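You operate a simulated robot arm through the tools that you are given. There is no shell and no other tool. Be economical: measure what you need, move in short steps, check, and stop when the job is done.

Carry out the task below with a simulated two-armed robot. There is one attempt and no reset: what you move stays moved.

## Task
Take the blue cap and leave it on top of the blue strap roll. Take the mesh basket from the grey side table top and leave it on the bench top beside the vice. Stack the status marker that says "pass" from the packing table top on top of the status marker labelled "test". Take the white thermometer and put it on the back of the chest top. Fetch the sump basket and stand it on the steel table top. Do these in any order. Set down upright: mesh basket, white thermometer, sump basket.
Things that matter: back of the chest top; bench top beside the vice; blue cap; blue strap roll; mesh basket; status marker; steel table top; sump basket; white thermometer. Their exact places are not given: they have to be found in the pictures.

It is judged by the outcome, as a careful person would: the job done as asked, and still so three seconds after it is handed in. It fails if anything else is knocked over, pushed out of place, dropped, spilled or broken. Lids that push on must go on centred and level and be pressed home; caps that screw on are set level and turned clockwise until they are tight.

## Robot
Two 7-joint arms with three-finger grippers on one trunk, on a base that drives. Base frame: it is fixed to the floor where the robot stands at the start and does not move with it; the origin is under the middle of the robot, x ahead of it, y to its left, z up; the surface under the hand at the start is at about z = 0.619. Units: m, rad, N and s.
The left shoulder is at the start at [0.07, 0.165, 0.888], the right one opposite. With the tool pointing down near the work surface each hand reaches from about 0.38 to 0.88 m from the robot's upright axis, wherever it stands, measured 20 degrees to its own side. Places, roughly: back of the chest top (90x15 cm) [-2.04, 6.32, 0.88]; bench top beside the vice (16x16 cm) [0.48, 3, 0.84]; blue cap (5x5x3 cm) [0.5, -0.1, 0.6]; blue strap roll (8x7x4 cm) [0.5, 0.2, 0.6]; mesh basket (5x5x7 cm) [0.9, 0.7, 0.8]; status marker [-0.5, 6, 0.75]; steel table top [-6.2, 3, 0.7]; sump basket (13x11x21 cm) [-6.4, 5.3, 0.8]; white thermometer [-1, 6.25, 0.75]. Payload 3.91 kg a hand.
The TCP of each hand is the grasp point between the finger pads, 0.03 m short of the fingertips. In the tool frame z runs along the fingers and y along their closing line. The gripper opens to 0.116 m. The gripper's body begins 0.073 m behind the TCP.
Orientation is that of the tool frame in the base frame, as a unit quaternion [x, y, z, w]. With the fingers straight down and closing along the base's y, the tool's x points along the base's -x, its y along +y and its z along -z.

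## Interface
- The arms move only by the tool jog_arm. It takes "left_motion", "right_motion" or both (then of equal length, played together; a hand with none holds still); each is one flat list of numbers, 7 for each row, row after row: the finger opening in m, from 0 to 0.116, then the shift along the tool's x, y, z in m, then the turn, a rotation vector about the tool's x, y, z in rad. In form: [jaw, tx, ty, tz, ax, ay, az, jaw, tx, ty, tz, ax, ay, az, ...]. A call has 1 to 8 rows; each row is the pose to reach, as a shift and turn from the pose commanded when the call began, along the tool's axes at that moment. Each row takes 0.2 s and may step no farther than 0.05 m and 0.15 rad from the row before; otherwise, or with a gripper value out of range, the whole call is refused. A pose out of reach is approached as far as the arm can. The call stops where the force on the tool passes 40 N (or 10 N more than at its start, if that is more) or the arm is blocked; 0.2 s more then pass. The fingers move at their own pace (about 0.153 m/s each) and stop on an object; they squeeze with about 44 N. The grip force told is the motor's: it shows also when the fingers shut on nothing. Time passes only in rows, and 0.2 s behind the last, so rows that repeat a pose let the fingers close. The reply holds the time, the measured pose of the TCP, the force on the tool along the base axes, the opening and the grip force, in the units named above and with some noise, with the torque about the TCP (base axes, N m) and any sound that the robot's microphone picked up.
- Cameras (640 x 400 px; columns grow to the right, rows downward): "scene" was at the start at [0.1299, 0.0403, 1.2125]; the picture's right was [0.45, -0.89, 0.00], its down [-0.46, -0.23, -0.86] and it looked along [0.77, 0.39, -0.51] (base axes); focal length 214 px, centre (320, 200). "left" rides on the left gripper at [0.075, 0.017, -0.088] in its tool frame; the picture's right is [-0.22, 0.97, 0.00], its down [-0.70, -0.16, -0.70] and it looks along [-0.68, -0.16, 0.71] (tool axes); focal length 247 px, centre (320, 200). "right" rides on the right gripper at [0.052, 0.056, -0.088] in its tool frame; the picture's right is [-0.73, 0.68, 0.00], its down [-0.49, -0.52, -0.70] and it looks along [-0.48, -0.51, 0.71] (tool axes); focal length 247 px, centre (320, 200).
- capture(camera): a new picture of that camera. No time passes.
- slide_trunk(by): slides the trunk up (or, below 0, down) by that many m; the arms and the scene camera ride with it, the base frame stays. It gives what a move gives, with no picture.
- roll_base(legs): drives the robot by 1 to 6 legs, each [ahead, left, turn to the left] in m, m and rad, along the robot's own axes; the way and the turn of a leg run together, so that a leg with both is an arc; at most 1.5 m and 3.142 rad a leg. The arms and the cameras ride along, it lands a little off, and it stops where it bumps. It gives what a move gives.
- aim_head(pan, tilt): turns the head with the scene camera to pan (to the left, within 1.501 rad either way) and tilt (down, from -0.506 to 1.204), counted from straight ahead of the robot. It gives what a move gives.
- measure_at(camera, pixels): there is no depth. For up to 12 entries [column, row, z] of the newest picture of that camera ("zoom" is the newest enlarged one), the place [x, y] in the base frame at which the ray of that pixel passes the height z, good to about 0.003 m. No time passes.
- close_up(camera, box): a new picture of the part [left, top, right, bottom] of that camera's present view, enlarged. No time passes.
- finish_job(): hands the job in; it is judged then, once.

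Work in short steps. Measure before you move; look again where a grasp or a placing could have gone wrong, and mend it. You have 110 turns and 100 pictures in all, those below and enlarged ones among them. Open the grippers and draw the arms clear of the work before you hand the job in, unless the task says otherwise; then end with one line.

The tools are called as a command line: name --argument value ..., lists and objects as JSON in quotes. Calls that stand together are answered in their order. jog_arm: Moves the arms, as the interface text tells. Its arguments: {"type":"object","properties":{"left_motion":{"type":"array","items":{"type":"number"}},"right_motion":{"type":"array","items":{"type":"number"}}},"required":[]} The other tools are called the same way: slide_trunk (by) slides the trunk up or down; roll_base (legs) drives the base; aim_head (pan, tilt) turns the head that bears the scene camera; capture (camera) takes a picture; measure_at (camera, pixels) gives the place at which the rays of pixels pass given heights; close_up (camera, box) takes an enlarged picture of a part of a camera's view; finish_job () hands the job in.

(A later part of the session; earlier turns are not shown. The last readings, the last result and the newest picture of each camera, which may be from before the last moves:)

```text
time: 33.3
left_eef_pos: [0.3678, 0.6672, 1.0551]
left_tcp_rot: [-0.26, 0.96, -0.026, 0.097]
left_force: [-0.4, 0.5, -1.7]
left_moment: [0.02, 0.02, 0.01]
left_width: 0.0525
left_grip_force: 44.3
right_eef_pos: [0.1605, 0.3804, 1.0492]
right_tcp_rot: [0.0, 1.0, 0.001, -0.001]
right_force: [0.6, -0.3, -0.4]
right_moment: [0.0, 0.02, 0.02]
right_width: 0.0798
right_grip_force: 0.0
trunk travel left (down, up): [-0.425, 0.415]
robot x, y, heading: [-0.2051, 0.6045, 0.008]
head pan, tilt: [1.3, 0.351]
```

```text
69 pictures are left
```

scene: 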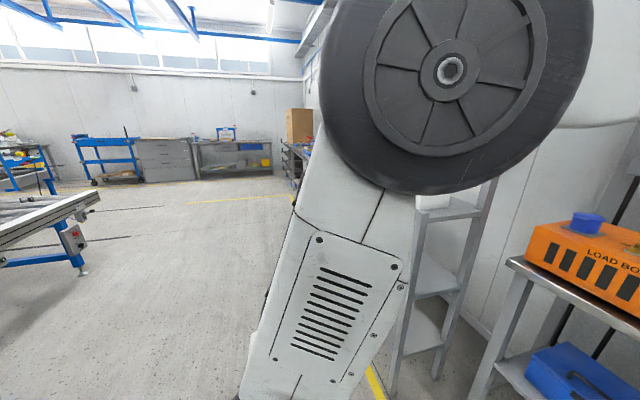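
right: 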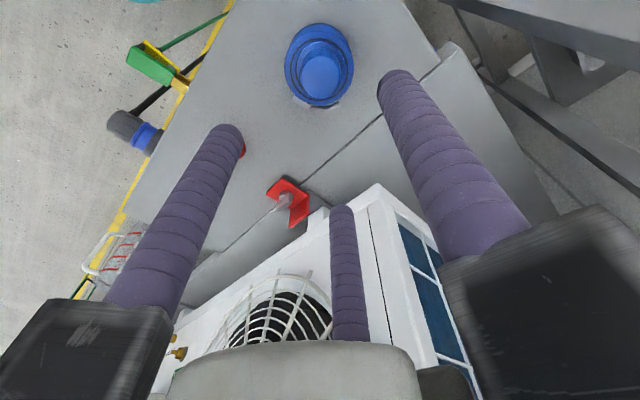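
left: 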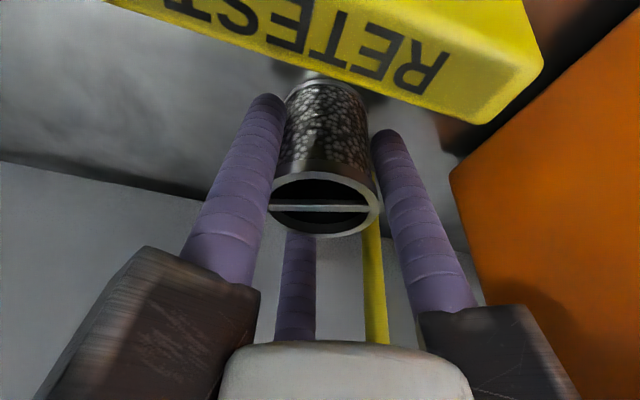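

The corridor to the left looks free; I measure the conveyor's near end for clearance.

measure_at --camera "scene" --pixels '[[85, 272, 0], [97, 200, 0.75], [10, 240, 0.75], [295, 190, 0.3], [185, 182, 0], [260, 178, 0], [80, 185, 0], [145, 183, 0]]'

roll_base --legs '[[-0.1, 1.2, 0]]'

aim_head --pan 0.5 --tilt 0.4

capture --camera "scene"

```text
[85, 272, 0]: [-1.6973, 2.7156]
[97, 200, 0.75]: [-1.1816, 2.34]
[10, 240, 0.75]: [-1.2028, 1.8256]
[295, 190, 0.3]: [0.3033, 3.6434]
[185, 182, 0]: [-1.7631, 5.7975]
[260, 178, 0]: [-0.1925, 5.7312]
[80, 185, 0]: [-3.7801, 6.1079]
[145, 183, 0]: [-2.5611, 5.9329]
```

```text
time: 39.3
left_eef_pos: [0.2516, 1.8581, 1.0552]
left_tcp_rot: [-0.269, 0.958, -0.025, 0.096]
left_force: [0.1, -0.2, -1.8]
left_moment: [0.0, -0.03, 0.02]
left_width: 0.0522
left_grip_force: 44.4
right_eef_pos: [0.0472, 1.5683, 1.049]
right_tcp_rot: [-0.008, 1.0, 0.001, -0.002]
right_force: [-0.6, -0.3, -0.3]
right_moment: [-0.01, 0.02, 0.02]
right_width: 0.0803
right_grip_force: 0.1
trunk travel left (down, up): [-0.425, 0.415]
robot x, y, heading: [-0.3182, 1.7845, 0.024]
head pan, tilt: [1.3, 0.351]
```

```text
time: 40.4
left_eef_pos: [0.2514, 1.8593, 1.0543]
left_tcp_rot: [-0.27, 0.958, -0.025, 0.096]
left_force: [0.0, 0.1, -0.5]
left_moment: [-0.02, 0.0, -0.01]
left_width: 0.0522
left_grip_force: 44.8
right_eef_pos: [0.0481, 1.5675, 1.0495]
right_tcp_rot: [-0.009, 1.0, 0.001, -0.002]
right_force: [-0.7, -0.9, -0.5]
right_moment: [-0.01, 0.01, -0.01]
right_width: 0.08
right_grip_force: 0.1
trunk travel left (down, up): [-0.425, 0.415]
robot x, y, heading: [-0.3181, 1.7837, 0.03]
head pan, tilt: [0.499, 0.4]
```

```text
68 pictures are left
```

scene: 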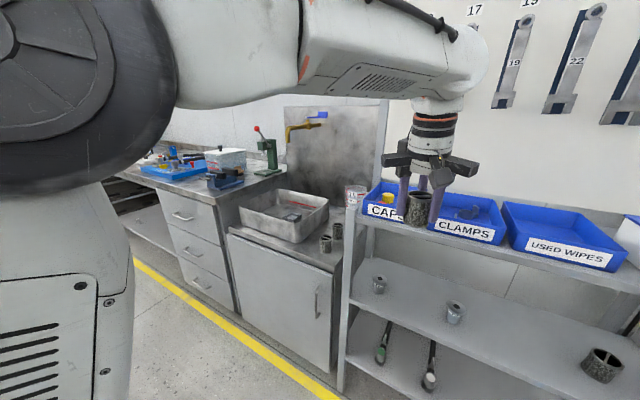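

The bench with the small blue vice is at around (225,178). Enlarge and measure.

close_up --camera "scene" --box '[130, 110, 350, 250]'

measure_at --camera "scene" --pixels '[[225, 187, 0.84], [207, 200, 0.84], [250, 183, 0.84], [215, 205, 0.84], [160, 178, 0.84], [282, 174, 0.84], [232, 230, 0.84]]'

```text
2.86 times, centred on (240, 180) of scene
```

zoom: 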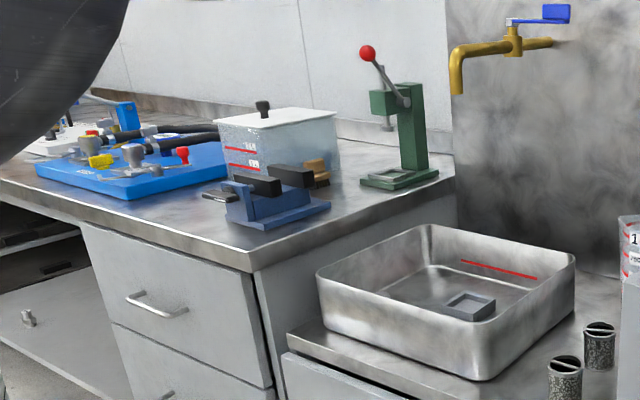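

```text
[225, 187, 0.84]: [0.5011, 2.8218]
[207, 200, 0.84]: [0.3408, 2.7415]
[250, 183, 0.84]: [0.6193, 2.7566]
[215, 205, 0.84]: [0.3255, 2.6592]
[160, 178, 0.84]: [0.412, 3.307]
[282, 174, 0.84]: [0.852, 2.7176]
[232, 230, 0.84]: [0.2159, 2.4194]
```

Bench front corner is (0.326,2.66), the vice about (0.48,2.8); the spot (0.48,3.0) is left of it. Drive along to face it.

roll_base --legs '[[0.05, 1.08, -0.03]]'

aim_head --pan 0.05 --tilt 0.6

capture --camera "scene"

capture --camera "left"

```text
time: 46.0
left_eef_pos: [0.298, 2.9177, 1.0545]
left_tcp_rot: [-0.251, 0.963, -0.027, 0.096]
left_force: [0.1, -0.4, -0.5]
left_moment: [-0.04, 0.04, 0.01]
left_width: 0.0518
left_grip_force: 44.3
right_eef_pos: [0.0829, 2.6342, 1.0504]
right_tcp_rot: [0.009, 1.0, 0.001, 0.0]
right_force: [0.4, -0.4, 0.2]
right_moment: [-0.01, -0.01, -0.01]
right_width: 0.0802
right_grip_force: 0.0
trunk travel left (down, up): [-0.425, 0.415]
robot x, y, heading: [-0.2712, 2.8642, -0.016]
head pan, tilt: [0.499, 0.4]
```

```text
time: 46.9
left_eef_pos: [0.2985, 2.9175, 1.0548]
left_tcp_rot: [-0.251, 0.963, -0.027, 0.096]
left_force: [0.1, 0.7, -1.2]
left_moment: [0.02, 0.01, 0.01]
left_width: 0.0519
left_grip_force: 43.9
right_eef_pos: [0.0832, 2.6346, 1.0498]
right_tcp_rot: [0.01, 1.0, 0.001, -0.001]
right_force: [0.3, 0.5, -0.2]
right_moment: [0.01, 0.01, -0.02]
right_width: 0.0802
right_grip_force: 0.1
trunk travel left (down, up): [-0.425, 0.415]
robot x, y, heading: [-0.2714, 2.8655, -0.008]
head pan, tilt: [0.051, 0.6]
```

```text
66 pictures are left
```

scene: 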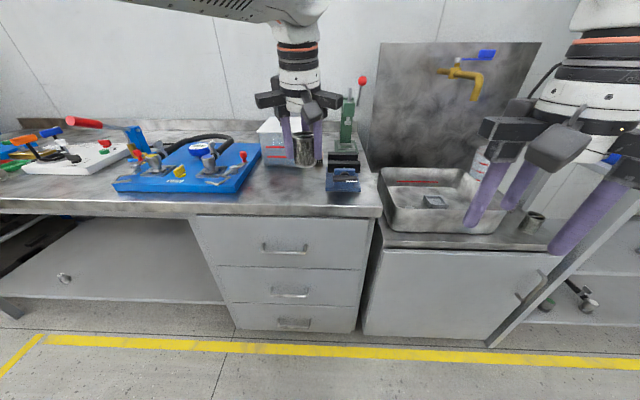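

```text
65 pictures are left
```

left: 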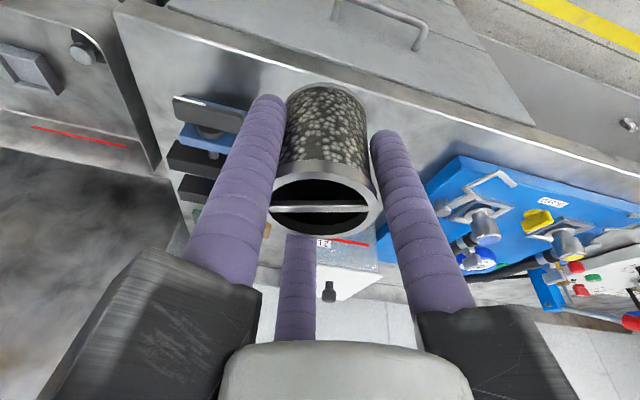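

measure_at --camera "scene" --pixels '[[232, 194, 0.84], [262, 165, 0.84], [328, 190, 0.84], [328, 175, 0.84], [280, 214, 0.84], [268, 168, 0.84], [290, 190, 0.84], [300, 168, 0.84]]'

measure_at --camera "left" --pixels '[[376, 262, 0.84], [410, 200, 0.84], [461, 158, 0.84], [240, 110, 0.84], [190, 205, 0.84], [270, 210, 0.84]]'

close_up --camera "scene" --box '[220, 110, 400, 225]'

```text
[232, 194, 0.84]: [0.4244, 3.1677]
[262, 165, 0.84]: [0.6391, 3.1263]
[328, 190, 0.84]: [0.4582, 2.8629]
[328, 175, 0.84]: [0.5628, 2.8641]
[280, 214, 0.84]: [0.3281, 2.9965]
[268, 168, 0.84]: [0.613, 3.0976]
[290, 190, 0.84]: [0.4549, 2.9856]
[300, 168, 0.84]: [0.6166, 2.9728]
```

```text
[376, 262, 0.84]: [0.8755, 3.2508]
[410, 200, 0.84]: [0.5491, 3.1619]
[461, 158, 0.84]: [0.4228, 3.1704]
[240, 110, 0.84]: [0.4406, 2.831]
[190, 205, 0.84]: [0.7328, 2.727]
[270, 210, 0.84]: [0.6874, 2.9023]
```

```text
3.48 times, centred on (310, 168) of scene
```

zoom: 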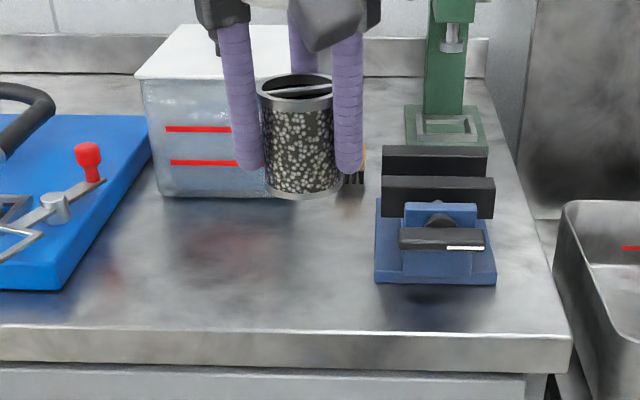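

The free area is between the vice (y≤2.863) and the blue tray (y≥3.165). I bring the basket to (0.475,3.0) with the TCP at 0.96.

jog_arm --left_motion '[0.0, -0.04, 0, 0.01, 0, 0, 0, 0.0, -0.08, 0, 0.03, 0, 0, 0, 0.0, -0.115, -0.001, 0.06, 0, 0, 0, 0.0, -0.147, -0.002, 0.095, 0, 0, 0, 0.0, -0.1752, -0.0029, 0.128, 0, 0, 0, 0.0, -0.1752, -0.0029, 0.128, 0, 0, 0]'

close_up --camera "scene" --box '[220, 110, 400, 225]'

```text
time: 48.3
left_eef_pos: [0.477, 3.0017, 0.9609]
left_tcp_rot: [-0.251, 0.963, -0.026, 0.097]
left_force: [0.2, 0.4, -0.6]
left_moment: [0.01, -0.04, -0.04]
left_width: 0.0518
left_grip_force: 44.3
right_eef_pos: [0.082, 2.6352, 1.0503]
right_tcp_rot: [0.01, 1.0, 0.001, -0.001]
right_force: [-0.5, 0.2, 0.0]
right_moment: [0.01, 0.02, -0.01]
right_width: 0.08
right_grip_force: 0.1
trunk travel left (down, up): [-0.425, 0.415]
robot x, y, heading: [-0.2712, 2.8671, -0.016]
head pan, tilt: [0.051, 0.6]
```

```text
3.48 times, centred on (310, 168) of scene
```

zoom: 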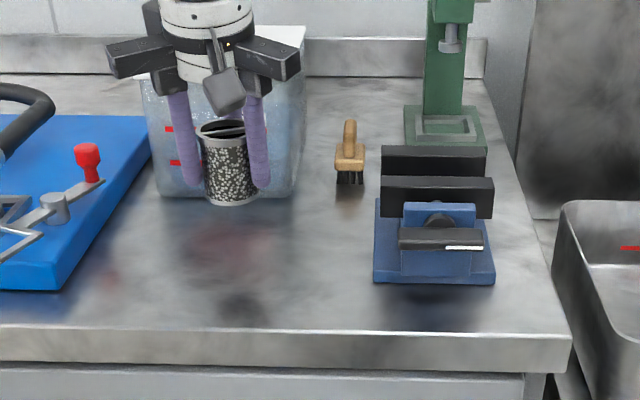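

Over the spot. Lower straight down until contact.

jog_arm --left_motion '[0.0, 0.0043, 0.0025, 0.0245, 0, 0, 0, 0.0, 0.0077, 0.0045, 0.044, 0, 0, 0, 0.0, 0.0091, 0.0053, 0.052, 0, 0, 0, 0.0, 0.0096, 0.0056, 0.055, 0, 0, 0, 0.0, 0.01, 0.0058, 0.057, 0, 0, 0, 0.0, 0.0103, 0.006, 0.059, 0, 0, 0, 0.0, 0.0106, 0.0062, 0.061, 0, 0, 0]'

close_up --camera "scene" --box '[220, 110, 400, 225]'

```text
time: 49.9
left_eef_pos: [0.4764, 2.9984, 0.8975]
left_tcp_rot: [-0.252, 0.963, -0.026, 0.096]
left_force: [-0.5, -0.3, -0.5]
left_moment: [0.0, -0.01, 0.0]
left_width: 0.0517
left_grip_force: 44.0
right_eef_pos: [0.0836, 2.6341, 1.0509]
right_tcp_rot: [0.01, 1.0, 0.001, -0.001]
right_force: [0.0, -0.5, -0.4]
right_moment: [-0.02, -0.02, -0.03]
right_width: 0.0799
right_grip_force: 0.0
trunk travel left (down, up): [-0.425, 0.415]
robot x, y, heading: [-0.2731, 2.8667, -0.013]
head pan, tilt: [0.051, 0.6]
```

```text
3.48 times, centred on (310, 168) of scene
```

zoom: 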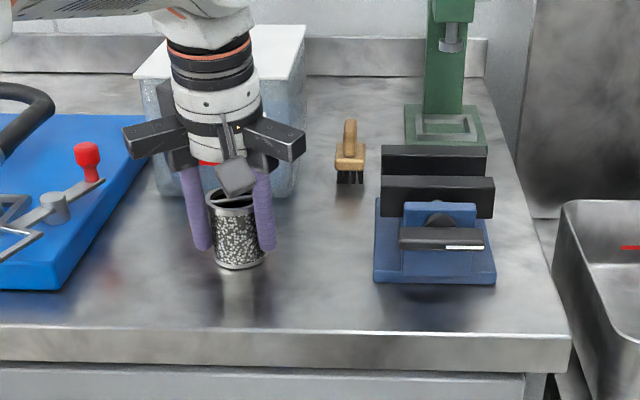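

No contact yet, almost there; continue in 2 mm steps.

jog_arm --left_motion '[0.0, 0.0004, 0.0002, 0.002, 0, 0, 0, 0.0, 0.0007, 0.0004, 0.004, 0, 0, 0, 0.0, 0.001, 0.0006, 0.006, 0, 0, 0, 0.0, 0.0014, 0.0008, 0.008, 0, 0, 0, 0.0, 0.0017, 0.001, 0.01, 0, 0, 0, 0.0, 0.002, 0.0012, 0.012, 0, 0, 0, 0.0, 0.0024, 0.0014, 0.014, 0, 0, 0]'

```text
time: 51.0
left_eef_pos: [0.4761, 3.0001, 0.897]
left_tcp_rot: [-0.252, 0.962, -0.03, 0.104]
left_force: [-1.3, -0.7, 13.2]
left_moment: [0.02, 0.38, 0.0]
left_width: 0.0519
left_grip_force: 43.7
right_eef_pos: [0.0822, 2.6345, 1.0503]
right_tcp_rot: [0.01, 1.0, 0.001, 0.0]
right_force: [0.5, 0.9, -1.3]
right_moment: [0.02, 0.02, 0.01]
right_width: 0.08
right_grip_force: 0.0
trunk travel left (down, up): [-0.425, 0.415]
robot x, y, heading: [-0.2725, 2.8645, -0.015]
head pan, tilt: [0.051, 0.6]
stopped in row 5 (left hand): the force on the tool passed its limit at 42 N (the readings are from after the stop); the commanded pose is now the measured one
```

Contact. Release and retreat along the tool axis.

jog_arm --left_motion '[0.055, 0, 0, 0.0, 0, 0, 0, 0.065, 0, 0, 0.0, 0, 0, 0, 0.076, 0, 0, 0, 0, 0, 0, 0.076, 0, 0, -0.03, 0, 0, 0, 0.076, 0, 0, -0.075, 0, 0, 0, 0.076, 0, 0, -0.12, 0, 0, 0, 0.076, 0, 0, -0.165, 0, 0, 0, 0.076, 0.03, 0, -0.2, 0, 0, 0]'

close_up --camera "scene" --box '[220, 110, 400, 225]'

```text
time: 52.8
left_eef_pos: [0.4062, 2.9863, 1.0878]
left_tcp_rot: [-0.251, 0.962, -0.028, 0.102]
left_force: [-0.1, 0.3, -0.3]
left_moment: [0.0, -0.07, 0.0]
left_width: 0.0762
left_grip_force: 0.1
right_eef_pos: [0.0805, 2.6337, 1.0501]
right_tcp_rot: [0.01, 1.0, 0.0, -0.001]
right_force: [-1.3, 0.0, 0.2]
right_moment: [0.0, -0.07, -0.01]
right_width: 0.0798
right_grip_force: 0.0
trunk travel left (down, up): [-0.425, 0.415]
robot x, y, heading: [-0.2734, 2.8638, -0.007]
head pan, tilt: [0.051, 0.6]
```

```text
3.48 times, centred on (310, 168) of scene
```

zoom: 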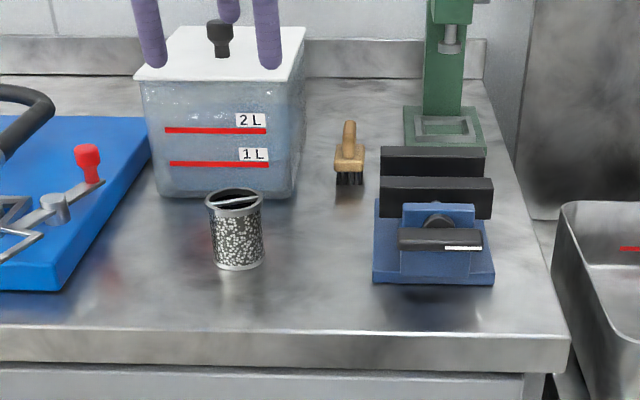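

The basket stands upright. Next go to the packing table: back off, turn to face +y and drive up, then look.

roll_base --legs '[[-0.4, 0, 0], [0, 0, 1.578], [1.0, 0, 0], [0.9, 0, 0]]'

aim_head --pan 0.0 --tilt 0.45

capture --camera "scene"

```text
time: 68.4
left_eef_pos: [-0.8166, 5.4741, 1.0839]
left_tcp_rot: [0.863, -0.494, -0.052, -0.092]
left_force: [0.5, -0.5, 0.2]
left_moment: [-0.01, -0.02, 0.0]
left_width: 0.0757
left_grip_force: 0.0
right_eef_pos: [-0.4585, 5.1562, 1.0489]
right_tcp_rot: [0.708, -0.706, 0.0, 0.001]
right_force: [-0.7, 0.3, 0.8]
right_moment: [0.01, -0.02, 0.01]
right_width: 0.08
right_grip_force: 0.0
trunk travel left (down, up): [-0.425, 0.415]
robot x, y, heading: [-0.6815, 4.7954, 1.577]
head pan, tilt: [0.051, 0.6]
```

```text
time: 69.1
left_eef_pos: [-0.8153, 5.4753, 1.0843]
left_tcp_rot: [0.864, -0.493, -0.052, -0.091]
left_force: [0.7, 0.0, 0.9]
left_moment: [-0.02, 0.02, 0.02]
left_width: 0.0757
left_grip_force: 0.1
right_eef_pos: [-0.4577, 5.1564, 1.0501]
right_tcp_rot: [0.708, -0.706, 0.0, 0.0]
right_force: [0.9, -0.3, -0.4]
right_moment: [0.0, 0.0, -0.04]
right_width: 0.0802
right_grip_force: 0.1
trunk travel left (down, up): [-0.425, 0.415]
robot x, y, heading: [-0.6834, 4.7972, 1.58]
head pan, tilt: [0.0, 0.45]
```

```text
60 pictures are left
```

scene: 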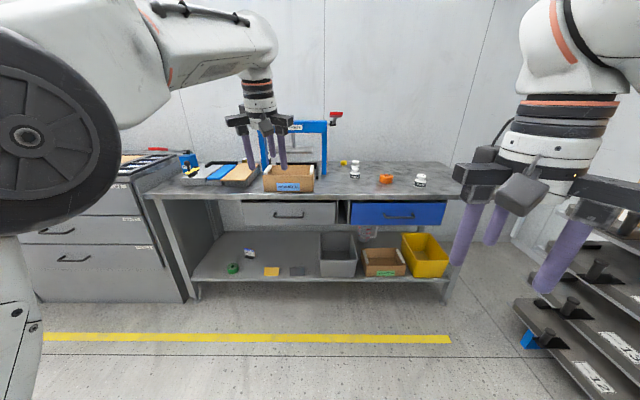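

The packing table is ahead with small items at (355,170), (385,179), (420,181). Enlarge.

close_up --camera "scene" --box '[300, 130, 460, 220]'

close_up --camera "scene" --box '[100, 120, 330, 260]'

measure_at --camera "scene" --pixels '[[420, 184, 0.75], [355, 174, 0.75], [385, 182, 0.75], [150, 198, 0.75], [450, 198, 0.75]]'

```text
4.00 times, centred on (380, 175) of scene
```

zoom: 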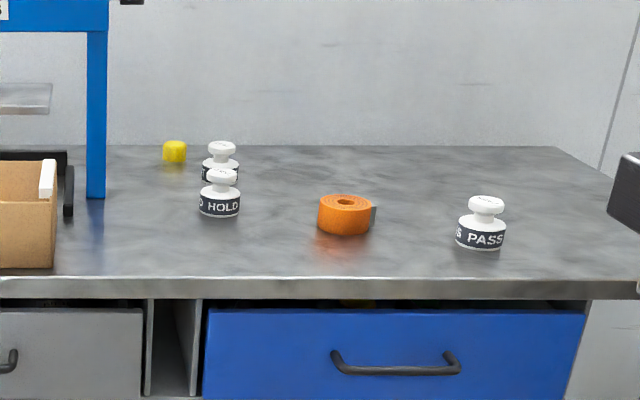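

```text
2.78 times, centred on (215, 190) of scene
```

zoom: 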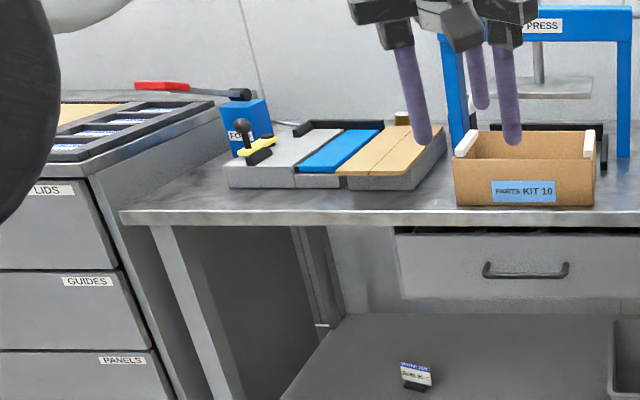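

```text
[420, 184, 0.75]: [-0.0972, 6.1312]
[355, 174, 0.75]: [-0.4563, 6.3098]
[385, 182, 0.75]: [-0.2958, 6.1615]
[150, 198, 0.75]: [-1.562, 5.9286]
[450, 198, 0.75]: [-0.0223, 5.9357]
```

PASS is at ≈(-0.10,6.13); HOLD and another marker stand at x≈-0.46. I pull the left hand in and level it, then drive closer.

jog_arm --left_motion '[0.076, 0.039, 0.022, -0.0125, -0.0087, 0.0325, 0.087, 0.076, 0.079, 0.044, -0.025, -0.0174, 0.065, 0.174, 0.076, 0.118, 0.066, -0.0375, -0.026, 0.0975, 0.261, 0.076, 0.157, 0.088, -0.05, -0.035, 0.13, 0.348, 0.076, 0.197, 0.11, -0.0625, -0.0436, 0.1625, 0.435, 0.076, 0.236, 0.132, -0.075, -0.0523, 0.195, 0.522]'

roll_base --legs '[[0.7, -0.23, 0]]'

aim_head --pan -0.1 --tilt 0.65

capture --camera "scene"

```text
time: 70.5
left_eef_pos: [-0.8111, 5.1927, 1.1055]
left_tcp_rot: [0.71, -0.705, -0.005, -0.005]
left_force: [-0.9, 0.2, 0.8]
left_moment: [0.05, 0.03, -0.01]
left_width: 0.0762
left_grip_force: 0.0
right_eef_pos: [-0.4584, 5.1552, 1.0507]
right_tcp_rot: [0.708, -0.706, 0.0, 0.0]
right_force: [0.7, -0.6, 1.2]
right_moment: [0.03, 0.0, -0.01]
right_width: 0.0796
right_grip_force: 0.1
trunk travel left (down, up): [-0.425, 0.415]
robot x, y, heading: [-0.6832, 4.7963, 1.576]
head pan, tilt: [0.0, 0.45]
```

```text
time: 74.5
left_eef_pos: [-0.5979, 5.8869, 1.1058]
left_tcp_rot: [0.716, -0.698, -0.003, -0.004]
left_force: [-0.1, -0.5, 0.3]
left_moment: [0.02, 0.0, 0.02]
left_width: 0.0759
left_grip_force: 0.2
right_eef_pos: [-0.2427, 5.8542, 1.0488]
right_tcp_rot: [0.713, -0.701, 0.001, 0.002]
right_force: [1.0, -0.1, -0.4]
right_moment: [-0.01, 0.0, -0.01]
right_width: 0.0804
right_grip_force: 0.0
trunk travel left (down, up): [-0.425, 0.415]
robot x, y, heading: [-0.4591, 5.49, 1.598]
head pan, tilt: [0.0, 0.45]
```

```text
time: 75.2
left_eef_pos: [-0.5968, 5.8862, 1.1056]
left_tcp_rot: [0.716, -0.698, -0.004, -0.005]
left_force: [-0.1, -0.3, 0.0]
left_moment: [0.05, 0.01, -0.04]
left_width: 0.0758
left_grip_force: 0.0
right_eef_pos: [-0.2445, 5.8553, 1.0496]
right_tcp_rot: [0.714, -0.701, 0.0, 0.002]
right_force: [-0.2, -0.3, 0.5]
right_moment: [-0.02, 0.01, -0.02]
right_width: 0.0801
right_grip_force: 0.0
trunk travel left (down, up): [-0.425, 0.415]
robot x, y, heading: [-0.4617, 5.4887, 1.595]
head pan, tilt: [-0.099, 0.649]
```

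```text
57 pictures are left
```

scene: 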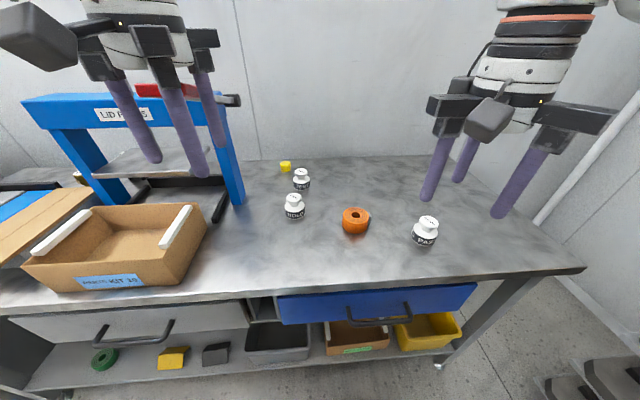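

close_up --camera "scene" --box '[260, 150, 460, 260]'

capture --camera "right"

measure_at --camera "scene" --pixels '[[426, 240, 0.755], [301, 185, 0.755], [294, 213, 0.755], [355, 228, 0.755], [426, 222, 0.81], [301, 172, 0.81], [294, 199, 0.81]]'

```text
3.20 times, centred on (360, 205) of scene
```

zoom: 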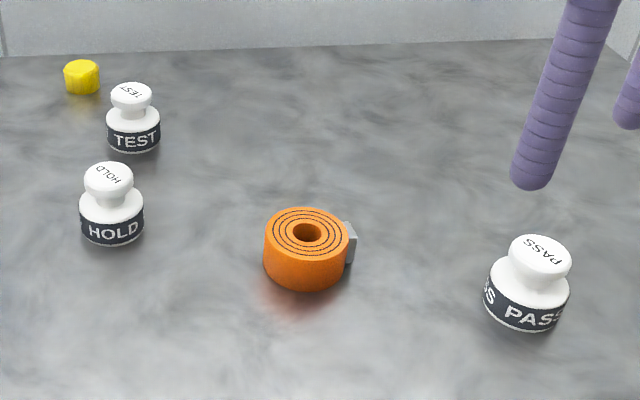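

```text
55 pictures are left
```

right: 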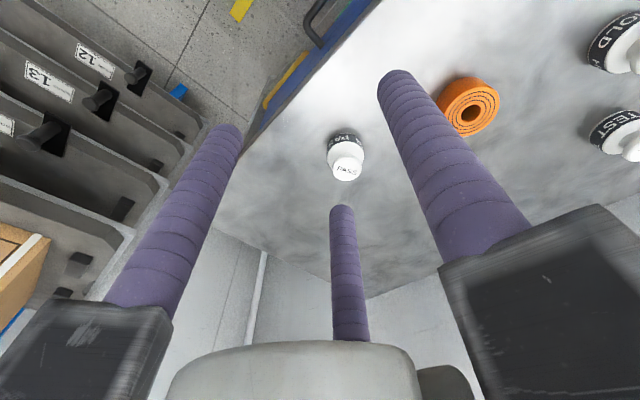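

```text
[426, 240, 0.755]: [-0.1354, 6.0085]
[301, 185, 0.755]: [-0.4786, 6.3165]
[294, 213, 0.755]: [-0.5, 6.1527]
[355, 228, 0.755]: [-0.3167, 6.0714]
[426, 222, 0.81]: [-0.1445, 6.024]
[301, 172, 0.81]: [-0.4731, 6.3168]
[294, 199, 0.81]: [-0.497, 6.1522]
```

PASS is at about (-0.14,6.02), TEST at (-0.475,6.317) with HOLD in front of it. I refine PASS using the right camera.

measure_at --camera "right" --pixels '[[347, 171, 0.81], [347, 171, 0.8], [345, 148, 0.755], [345, 148, 0.765], [469, 106, 0.78], [632, 60, 0.81], [635, 150, 0.81]]'

close_up --camera "right" --box '[280, 100, 420, 200]'

```text
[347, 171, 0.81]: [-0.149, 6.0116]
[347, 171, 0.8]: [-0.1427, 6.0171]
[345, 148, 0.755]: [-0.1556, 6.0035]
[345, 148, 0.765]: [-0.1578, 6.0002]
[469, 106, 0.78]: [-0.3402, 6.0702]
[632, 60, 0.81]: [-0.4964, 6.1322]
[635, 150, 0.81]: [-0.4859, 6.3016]
```

```text
4.00 times, centred on (350, 150) of right
```

zoom: 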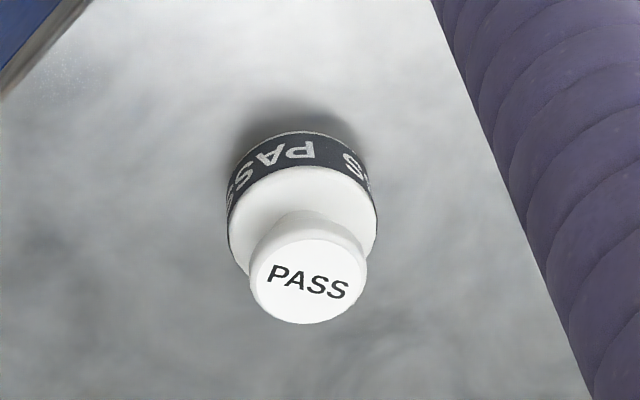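

Move the right hand over PASS at about z=0.88 and re-check.

jog_arm --right_motion '[0.08, -0.027, -0.017, 0.028, 0, 0, 0, 0.08, -0.053, -0.034, 0.056, 0, 0, 0, 0.08, -0.08, -0.05, 0.085, 0, 0, 0, 0.08, -0.106, -0.067, 0.113, 0, 0, 0, 0.08, -0.132, -0.084, 0.141, 0, 0, 0, 0.08, -0.157, -0.101, 0.17, 0, 0, 0, 0.08, -0.157, -0.101, 0.17, 0, 0, 0]'

capture --camera "right"

close_up --camera "scene" --box '[340, 140, 500, 260]'

```text
time: 76.8
left_eef_pos: [-0.5972, 5.8861, 1.1049]
left_tcp_rot: [0.715, -0.699, -0.004, -0.005]
left_force: [0.1, -0.4, 0.3]
left_moment: [0.01, 0.05, -0.01]
left_width: 0.076
left_grip_force: 0.0
right_eef_pos: [-0.1442, 6.011, 0.8768]
right_tcp_rot: [0.714, -0.7, 0.0, 0.002]
right_force: [-0.1, -0.1, 0.8]
right_moment: [0.03, 0.02, -0.01]
right_width: 0.0802
right_grip_force: 0.0
trunk travel left (down, up): [-0.425, 0.415]
robot x, y, heading: [-0.463, 5.4909, 1.596]
head pan, tilt: [-0.099, 0.649]
```

```text
53 pictures are left
```

right: 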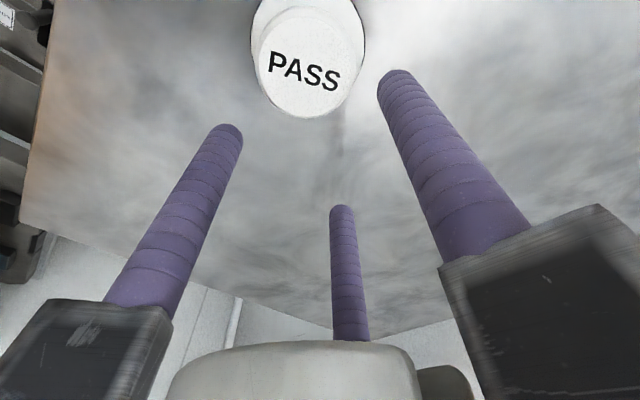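

```text
3.33 times, centred on (420, 200) of scene
```

zoom: 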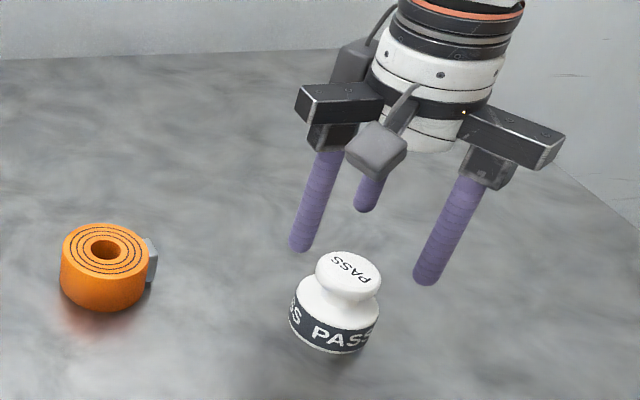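

Knob is larger than assumed; intersect views to get its top height.

measure_at --camera "right" --pixels '[[310, 63, 0.81], [310, 63, 0.83], [310, 63, 0.85], [257, 63, 0.83], [364, 55, 0.83]]'

measure_at --camera "scene" --pixels '[[427.5, 221.5, 0.81], [427.5, 221.5, 0.83], [427.5, 221.5, 0.85], [420, 241, 0.755], [417, 215, 0.83], [434, 225, 0.83], [421, 245, 0.755]]'

```text
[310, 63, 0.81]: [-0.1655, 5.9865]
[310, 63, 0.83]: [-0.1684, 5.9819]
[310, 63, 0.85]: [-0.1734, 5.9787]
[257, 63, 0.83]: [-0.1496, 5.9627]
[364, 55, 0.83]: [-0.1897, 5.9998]
```

```text
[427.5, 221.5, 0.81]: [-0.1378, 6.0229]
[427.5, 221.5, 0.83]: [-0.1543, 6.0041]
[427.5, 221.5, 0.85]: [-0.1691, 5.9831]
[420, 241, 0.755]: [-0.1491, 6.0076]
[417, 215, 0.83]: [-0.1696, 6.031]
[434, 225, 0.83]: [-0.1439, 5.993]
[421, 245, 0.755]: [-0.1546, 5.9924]
```

The knob top is near z≈0.85 at (-0.171,5.982). Shift over it, slightly higher and fully open.

jog_arm --right_motion '[0.116, 0, 0, -0.035, 0, 0, 0, 0.116, 0.0285, 0.0275, -0.035, 0, 0, 0, 0.116, 0.0285, 0.0275, -0.035, 0, 0, 0]'

capture --camera "right"

close_up --camera "scene" --box '[340, 140, 500, 260]'

```text
time: 77.6
left_eef_pos: [-0.5966, 5.8875, 1.105]
left_tcp_rot: [0.715, -0.699, -0.003, -0.005]
left_force: [-0.3, 0.7, -0.4]
left_moment: [-0.02, 0.0, -0.03]
left_width: 0.076
left_grip_force: 0.1
right_eef_pos: [-0.1722, 5.9841, 0.9131]
right_tcp_rot: [0.714, -0.7, 0.0, 0.001]
right_force: [-0.4, -0.5, 0.8]
right_moment: [0.02, -0.02, -0.01]
right_width: 0.1161
right_grip_force: 0.0
trunk travel left (down, up): [-0.425, 0.415]
robot x, y, heading: [-0.4632, 5.4916, 1.592]
head pan, tilt: [-0.099, 0.649]
```

```text
51 pictures are left
```

right: 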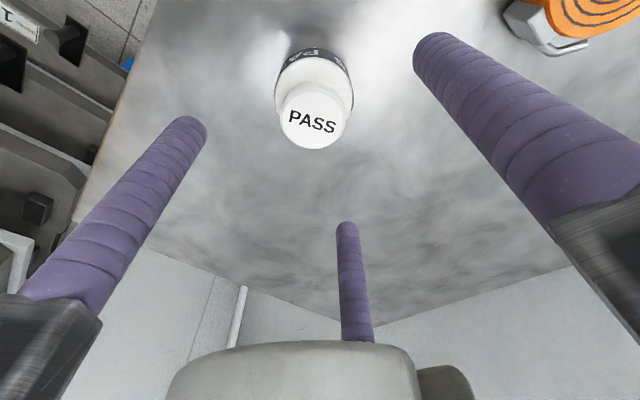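

```text
3.33 times, centred on (420, 200) of scene
```

zoom: 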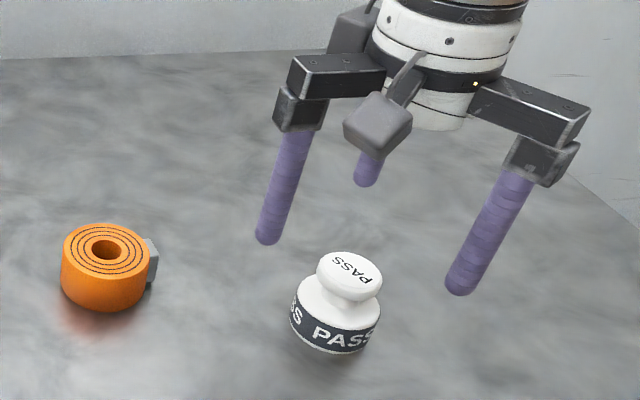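

measure_at --camera "right" --pixels '[[313, 117, 0.84], [313, 117, 0.85], [280, 117, 0.84], [346, 117, 0.84], [313, 85, 0.8], [275, 85, 0.8], [353, 85, 0.8], [313, 60, 0.775]]'

measure_at --camera "zoom" --pixels '[[349, 272, 0.83], [349, 272, 0.84], [349, 272, 0.85], [335, 340, 0.77], [335, 340, 0.78]]'

```text
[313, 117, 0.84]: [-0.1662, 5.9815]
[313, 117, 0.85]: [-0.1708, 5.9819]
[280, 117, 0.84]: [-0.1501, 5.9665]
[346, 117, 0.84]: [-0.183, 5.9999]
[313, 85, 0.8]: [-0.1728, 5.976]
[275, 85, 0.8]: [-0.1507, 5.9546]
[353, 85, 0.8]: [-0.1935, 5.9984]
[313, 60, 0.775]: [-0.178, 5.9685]
```

```text
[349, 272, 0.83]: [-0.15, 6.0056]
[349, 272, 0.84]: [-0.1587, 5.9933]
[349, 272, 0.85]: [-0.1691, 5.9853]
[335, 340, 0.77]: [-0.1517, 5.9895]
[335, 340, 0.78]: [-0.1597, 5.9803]
```

Knob top z≈0.852, centre (-0.170,5.982). Descend to TCP 0.857 and close on the knob; also measure TEST and HOLD tops at that height.

measure_at --camera "scene" --pixels '[[300.9, 171.6, 0.852], [294, 199, 0.852], [300.9, 171.6, 0.84], [301, 189, 0.78]]'

jog_arm --right_motion '[0.1, 0.002, -0.002, 0.03, 0, 0, 0, 0.09, 0.002, -0.002, 0.056, 0, 0, 0, 0.06, 0.002, -0.002, 0.056, 0, 0, 0, 0.03, 0.002, -0.002, 0.056, 0, 0, 0, 0.0, 0.002, -0.002, 0.056, 0, 0, 0, 0.0, 0.002, -0.002, 0.056, 0, 0, 0]'

capture --camera "right"

```text
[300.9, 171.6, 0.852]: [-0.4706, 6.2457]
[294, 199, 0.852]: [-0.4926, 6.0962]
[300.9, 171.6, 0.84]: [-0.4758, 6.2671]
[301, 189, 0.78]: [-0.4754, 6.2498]
```

```text
time: 79.0
left_eef_pos: [-0.5972, 5.8865, 1.1055]
left_tcp_rot: [0.716, -0.698, -0.004, -0.006]
left_force: [-0.4, 1.1, -0.6]
left_moment: [0.0, -0.01, 0.01]
left_width: 0.0759
left_grip_force: 0.1
right_eef_pos: [-0.1705, 5.9836, 0.8596]
right_tcp_rot: [0.714, -0.7, 0.0, 0.001]
right_force: [1.2, 1.8, 2.4]
right_moment: [0.1, -0.03, 0.0]
right_width: 0.0398
right_grip_force: 43.7
trunk travel left (down, up): [-0.425, 0.415]
robot x, y, heading: [-0.4639, 5.4877, 1.599]
head pan, tilt: [-0.099, 0.649]
```

```text
49 pictures are left
```

right: 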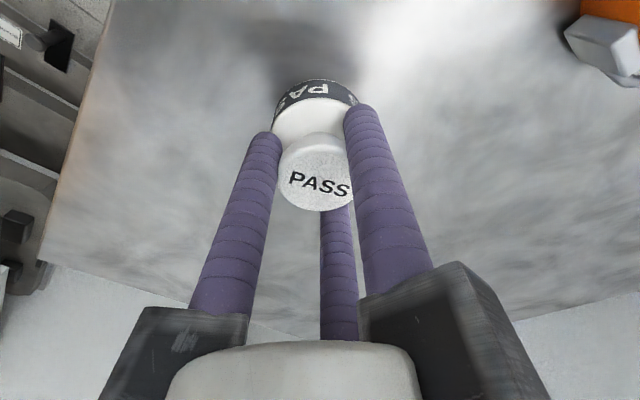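

PASS is held (0.0398 m). Lift it and start across toward TEST (-0.472,6.247), moving the left hand aside too.

jog_arm --right_motion '[0.0, 0, 0, -0.04, 0, 0, 0, 0.0, 0, 0, -0.085, 0, 0, 0, 0.0, 0, 0, -0.13, 0, 0, 0, 0.0, -0.03, 0.033, -0.14, 0, 0, 0, 0.0, -0.063, 0.07, -0.14, 0, 0, 0, 0.0, -0.096, 0.107, -0.14, 0, 0, 0, 0.0, -0.129, 0.144, -0.14, 0, 0, 0, 0.0, -0.162, 0.181, -0.14, 0, 0, 0]' --left_motion '[0.076, 0, 0.02, 0, 0, 0, 0, 0.076, 0, 0.04, 0, 0, 0, 0, 0.076, 0, 0.06, 0, 0, 0, 0, 0.076, 0, 0.08, 0, 0, 0, 0, 0.076, 0, 0.1, 0, 0, 0, 0, 0.076, 0, 0.12, 0, 0, 0, 0, 0.076, 0, 0.14, 0, 0, 0, 0, 0.076, 0, 0.15, 0, 0, 0, 0]'

jog_arm --right_motion '[0.0, -0.033, 0.037, 0, 0, 0, 0, 0.0, -0.066, 0.074, 0, 0, 0, 0, 0.0, -0.1, 0.11, 0, 0, 0, 0, 0.0, -0.1, 0.11, 0, 0, 0, 0]'

capture --camera "right"

capture --camera "scene"

```text
time: 79.5
left_eef_pos: [-0.6072, 5.8825, 1.1062]
left_tcp_rot: [0.709, -0.705, 0.001, -0.004]
left_force: [27.3, -2.9, 0.7]
left_moment: [0.23, 1.26, -1.23]
left_width: 0.0812
left_grip_force: 5.0
right_eef_pos: [-0.1647, 5.9821, 0.9049]
right_tcp_rot: [0.712, -0.702, 0.0, 0.002]
right_force: [-0.8, 0.0, -0.4]
right_moment: [-0.02, -0.02, -0.02]
right_width: 0.0396
right_grip_force: 44.2
trunk travel left (down, up): [-0.425, 0.415]
robot x, y, heading: [-0.462, 5.4915, 1.594]
head pan, tilt: [-0.099, 0.649]
stopped in row 2 (left hand): the force on the tool passed its limit at 48 N (the readings are from after the stop); the commanded pose is now the measured one
```

```text
time: 80.3
left_eef_pos: [-0.6059, 5.8822, 1.1055]
left_tcp_rot: [0.71, -0.704, -0.001, -0.004]
left_force: [11.2, 2.2, -0.7]
left_moment: [-0.26, 0.5, -0.44]
left_width: 0.0804
left_grip_force: 4.2
right_eef_pos: [-0.279, 6.0809, 0.9054]
right_tcp_rot: [0.713, -0.702, -0.002, 0.002]
right_force: [1.4, -0.8, -0.5]
right_moment: [0.0, 0.07, -0.01]
right_width: 0.0399
right_grip_force: 44.0
trunk travel left (down, up): [-0.425, 0.415]
robot x, y, heading: [-0.4598, 5.4908, 1.593]
head pan, tilt: [-0.099, 0.649]
stopped in row 4 (left hand): the force on the tool passed its limit at 46 N (the readings are from after the stop); the commanded pose is now the measured one
```

```text
48 pictures are left
```

right: 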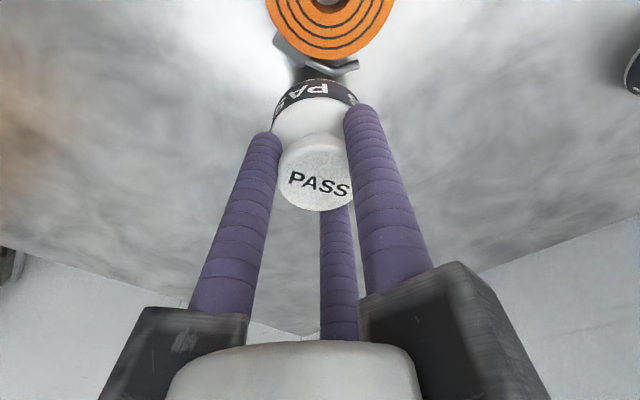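

```text
47 pictures are left
```

scene: 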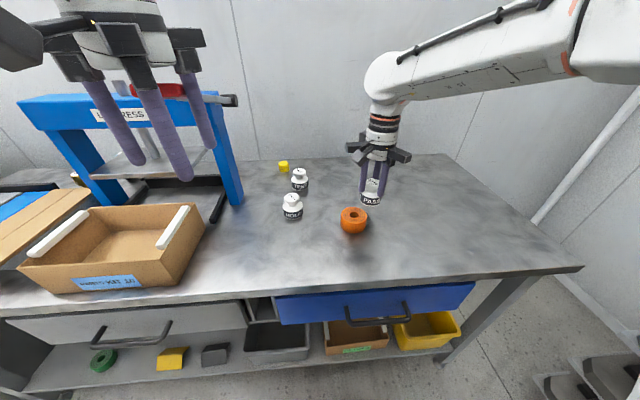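

The left hand touched the lid press's frame on its left. I take it back to the right and up away from the press; the right hand holds still.

jog_arm --left_motion '[0.076, 0.0, -0.015, 0, 0, 0, 0, 0.07, 0.01, -0.03, -0.01, 0, 0, 0, 0.06, 0.02, -0.03, -0.05, 0, 0, 0, 0.06, 0.03, -0.03, -0.095, 0, 0, 0, 0.06, 0.03, -0.03, -0.14, 0, 0, 0]'

capture --camera "scene"

```text
time: 81.5
left_eef_pos: [-0.5745, 5.8608, 1.2225]
left_tcp_rot: [0.709, -0.705, 0.002, -0.006]
left_force: [0.1, 0.3, 0.1]
left_moment: [-0.03, 0.0, 0.0]
left_width: 0.0598
left_grip_force: 0.0
left hand out of reach, approached as far as the arm can: row 5
right_eef_pos: [-0.2807, 6.0802, 0.9061]
right_tcp_rot: [0.714, -0.701, -0.001, 0.001]
right_force: [-0.4, -0.4, 0.3]
right_moment: [-0.04, -0.01, 0.01]
right_width: 0.0399
right_grip_force: 44.0
trunk travel left (down, up): [-0.425, 0.415]
robot x, y, heading: [-0.463, 5.4906, 1.591]
head pan, tilt: [-0.099, 0.649]
```

```text
46 pictures are left
```

scene: 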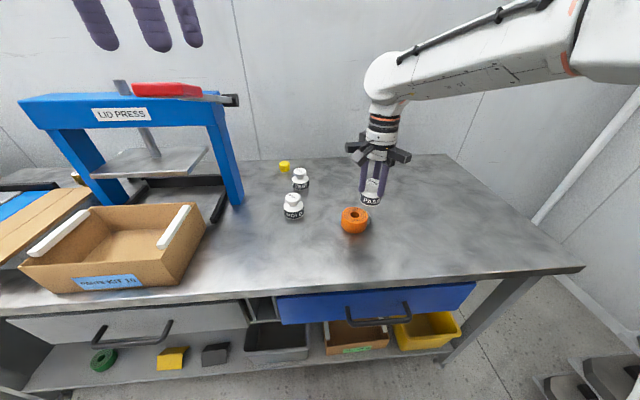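

The press and box look unmoved. Raise PASS and carry on to above TEST.

jog_arm --right_motion '[0.0, 0, 0, -0.045, 0, 0, 0, 0.0, 0, 0, -0.09, 0, 0, 0, 0.0, -0.028, 0.031, -0.1, 0, 0, 0, 0.0, -0.06, 0.066, -0.1, 0, 0, 0, 0.0, -0.092, 0.101, -0.1, 0, 0, 0, 0.0, -0.123, 0.136, -0.1, 0, 0, 0, 0.0, -0.15, 0.165, -0.1, 0, 0, 0, 0.0, -0.17, 0.188, -0.1, 0, 0, 0]'

capture --camera "right"

close_up --camera "scene" --box '[230, 90, 390, 230]'

```text
time: 83.3
left_eef_pos: [-0.5747, 5.8576, 1.2232]
left_tcp_rot: [0.71, -0.704, 0.001, -0.006]
left_force: [0.1, 0.2, 0.7]
left_moment: [0.02, 0.01, 0.0]
left_width: 0.0599
left_grip_force: 0.1
right_eef_pos: [-0.4279, 6.2214, 0.9906]
right_tcp_rot: [0.713, -0.701, -0.002, 0.001]
right_force: [-0.5, -0.4, -1.2]
right_moment: [0.01, -0.03, -0.01]
right_width: 0.0397
right_grip_force: 43.8
right hand out of reach, approached as far as the arm can: row 7, 8
trunk travel left (down, up): [-0.425, 0.415]
robot x, y, heading: [-0.4596, 5.4893, 1.594]
head pan, tilt: [-0.099, 0.649]
```

```text
45 pictures are left
```

right: 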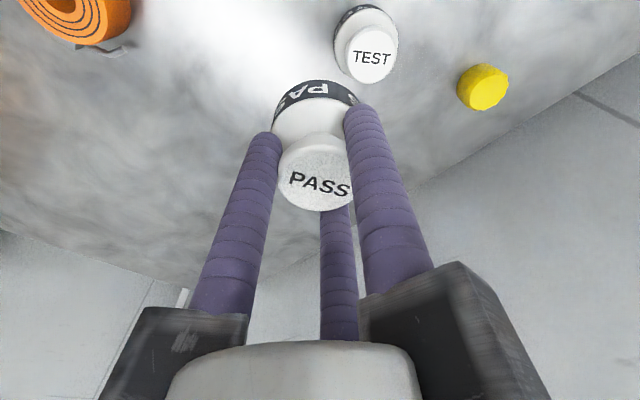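

```text
2.86 times, centred on (310, 160) of scene
```

zoom: 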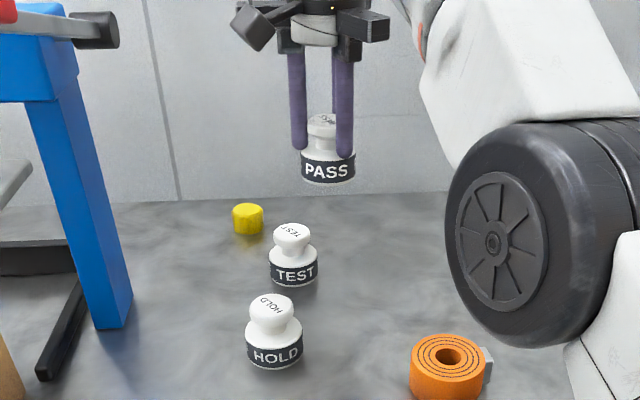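

TEST is visible at (371,52) but out of reach from here. I measure it, raise the trunk 0.15 and shift the base slightly left.

measure_at --camera "right" --pixels '[[371, 53, 0.852], [371, 53, 0.845], [366, 30, 0.81]]'

slide_trunk --by 0.15

roll_base --legs '[[0.04, 0.08, 0]]'

capture --camera "right"

```text
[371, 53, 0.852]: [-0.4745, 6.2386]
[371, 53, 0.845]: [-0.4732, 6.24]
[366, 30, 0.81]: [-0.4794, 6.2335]
```

```text
time: 85.1
left_eef_pos: [-0.5751, 5.8596, 1.3727]
left_tcp_rot: [0.71, -0.704, 0.001, -0.006]
left_force: [-0.4, 0.4, 0.7]
left_moment: [-0.01, -0.03, 0.04]
left_width: 0.0602
left_grip_force: 0.0
right_eef_pos: [-0.4279, 6.2223, 1.1401]
right_tcp_rot: [0.713, -0.702, -0.002, 0.0]
right_force: [0.8, 0.2, -1.1]
right_moment: [0.02, -0.03, 0.01]
right_width: 0.04
right_grip_force: 44.2
trunk travel left (down, up): [-0.575, 0.265]
robot x, y, heading: [-0.4635, 5.492, 1.593]
head pan, tilt: [-0.099, 0.649]
```

```text
time: 86.2
left_eef_pos: [-0.6561, 5.8979, 1.373]
left_tcp_rot: [0.711, -0.703, 0.001, -0.007]
left_force: [-0.3, 0.2, -0.4]
left_moment: [-0.06, -0.01, 0.0]
left_width: 0.0599
left_grip_force: 0.0
right_eef_pos: [-0.5104, 6.2614, 1.1405]
right_tcp_rot: [0.713, -0.701, -0.001, -0.001]
right_force: [-0.4, 0.7, -0.8]
right_moment: [0.04, -0.03, -0.02]
right_width: 0.0397
right_grip_force: 43.9
trunk travel left (down, up): [-0.575, 0.265]
robot x, y, heading: [-0.5397, 5.5287, 1.595]
head pan, tilt: [-0.099, 0.649]
```

```text
43 pictures are left
```

right: 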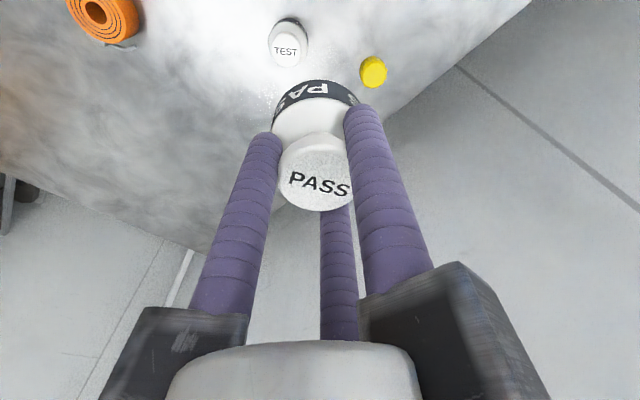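

TEST ≈(-0.473,6.240). Move above it at TCP 0.985 and look.

jog_arm --right_motion '[0.0, 0.006, -0.009, 0.039, 0, 0, 0, 0.0, 0.011, -0.018, 0.078, 0, 0, 0, 0.0, 0.017, -0.027, 0.117, 0, 0, 0, 0.0, 0.022, -0.0366, 0.155, 0, 0, 0, 0.0, 0.022, -0.0366, 0.155, 0, 0, 0]'

capture --camera "right"

close_up --camera "scene" --box '[270, 130, 430, 250]'

```text
time: 87.4
left_eef_pos: [-0.6557, 5.8992, 1.3731]
left_tcp_rot: [0.711, -0.703, 0.002, -0.006]
left_force: [-0.3, 0.3, 0.6]
left_moment: [0.0, 0.0, -0.04]
left_width: 0.0599
left_grip_force: 0.0
right_eef_pos: [-0.4774, 6.2427, 0.9857]
right_tcp_rot: [0.713, -0.701, -0.001, 0.0]
right_force: [-0.3, -0.3, -0.9]
right_moment: [-0.02, -0.02, -0.02]
right_width: 0.0399
right_grip_force: 44.8
trunk travel left (down, up): [-0.575, 0.265]
robot x, y, heading: [-0.5455, 5.5313, 1.596]
head pan, tilt: [-0.099, 0.649]
```

```text
42 pictures are left
```

right: 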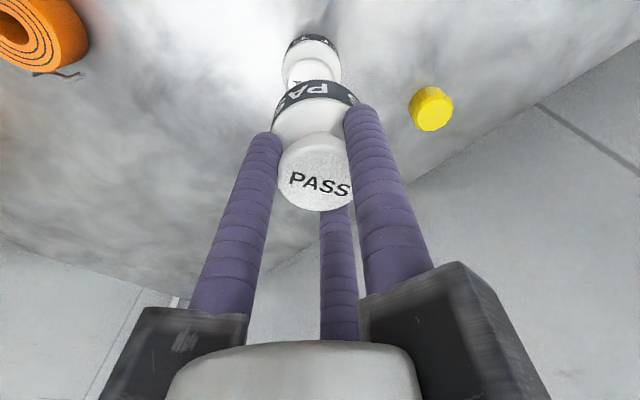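

```text
3.33 times, centred on (350, 190) of scene
```

zoom: 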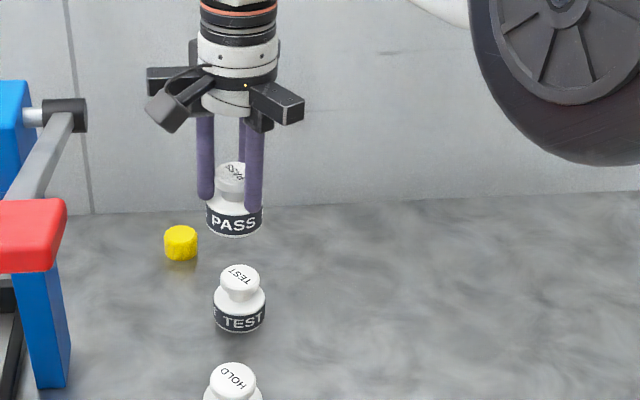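

measure_at --camera "zoom" --pixels '[[240, 276, 0.852], [234, 217, 0.905], [239, 325, 0.785]]'

measure_at --camera "right" --pixels '[[312, 54, 0.81], [283, 60, 0.81], [341, 60, 0.81], [313, 110, 0.905]]'

```text
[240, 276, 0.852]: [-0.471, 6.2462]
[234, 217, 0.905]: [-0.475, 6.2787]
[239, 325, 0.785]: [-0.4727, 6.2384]
```

```text
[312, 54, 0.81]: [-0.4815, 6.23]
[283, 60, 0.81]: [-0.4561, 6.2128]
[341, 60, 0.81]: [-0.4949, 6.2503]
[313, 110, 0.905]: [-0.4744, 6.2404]
```

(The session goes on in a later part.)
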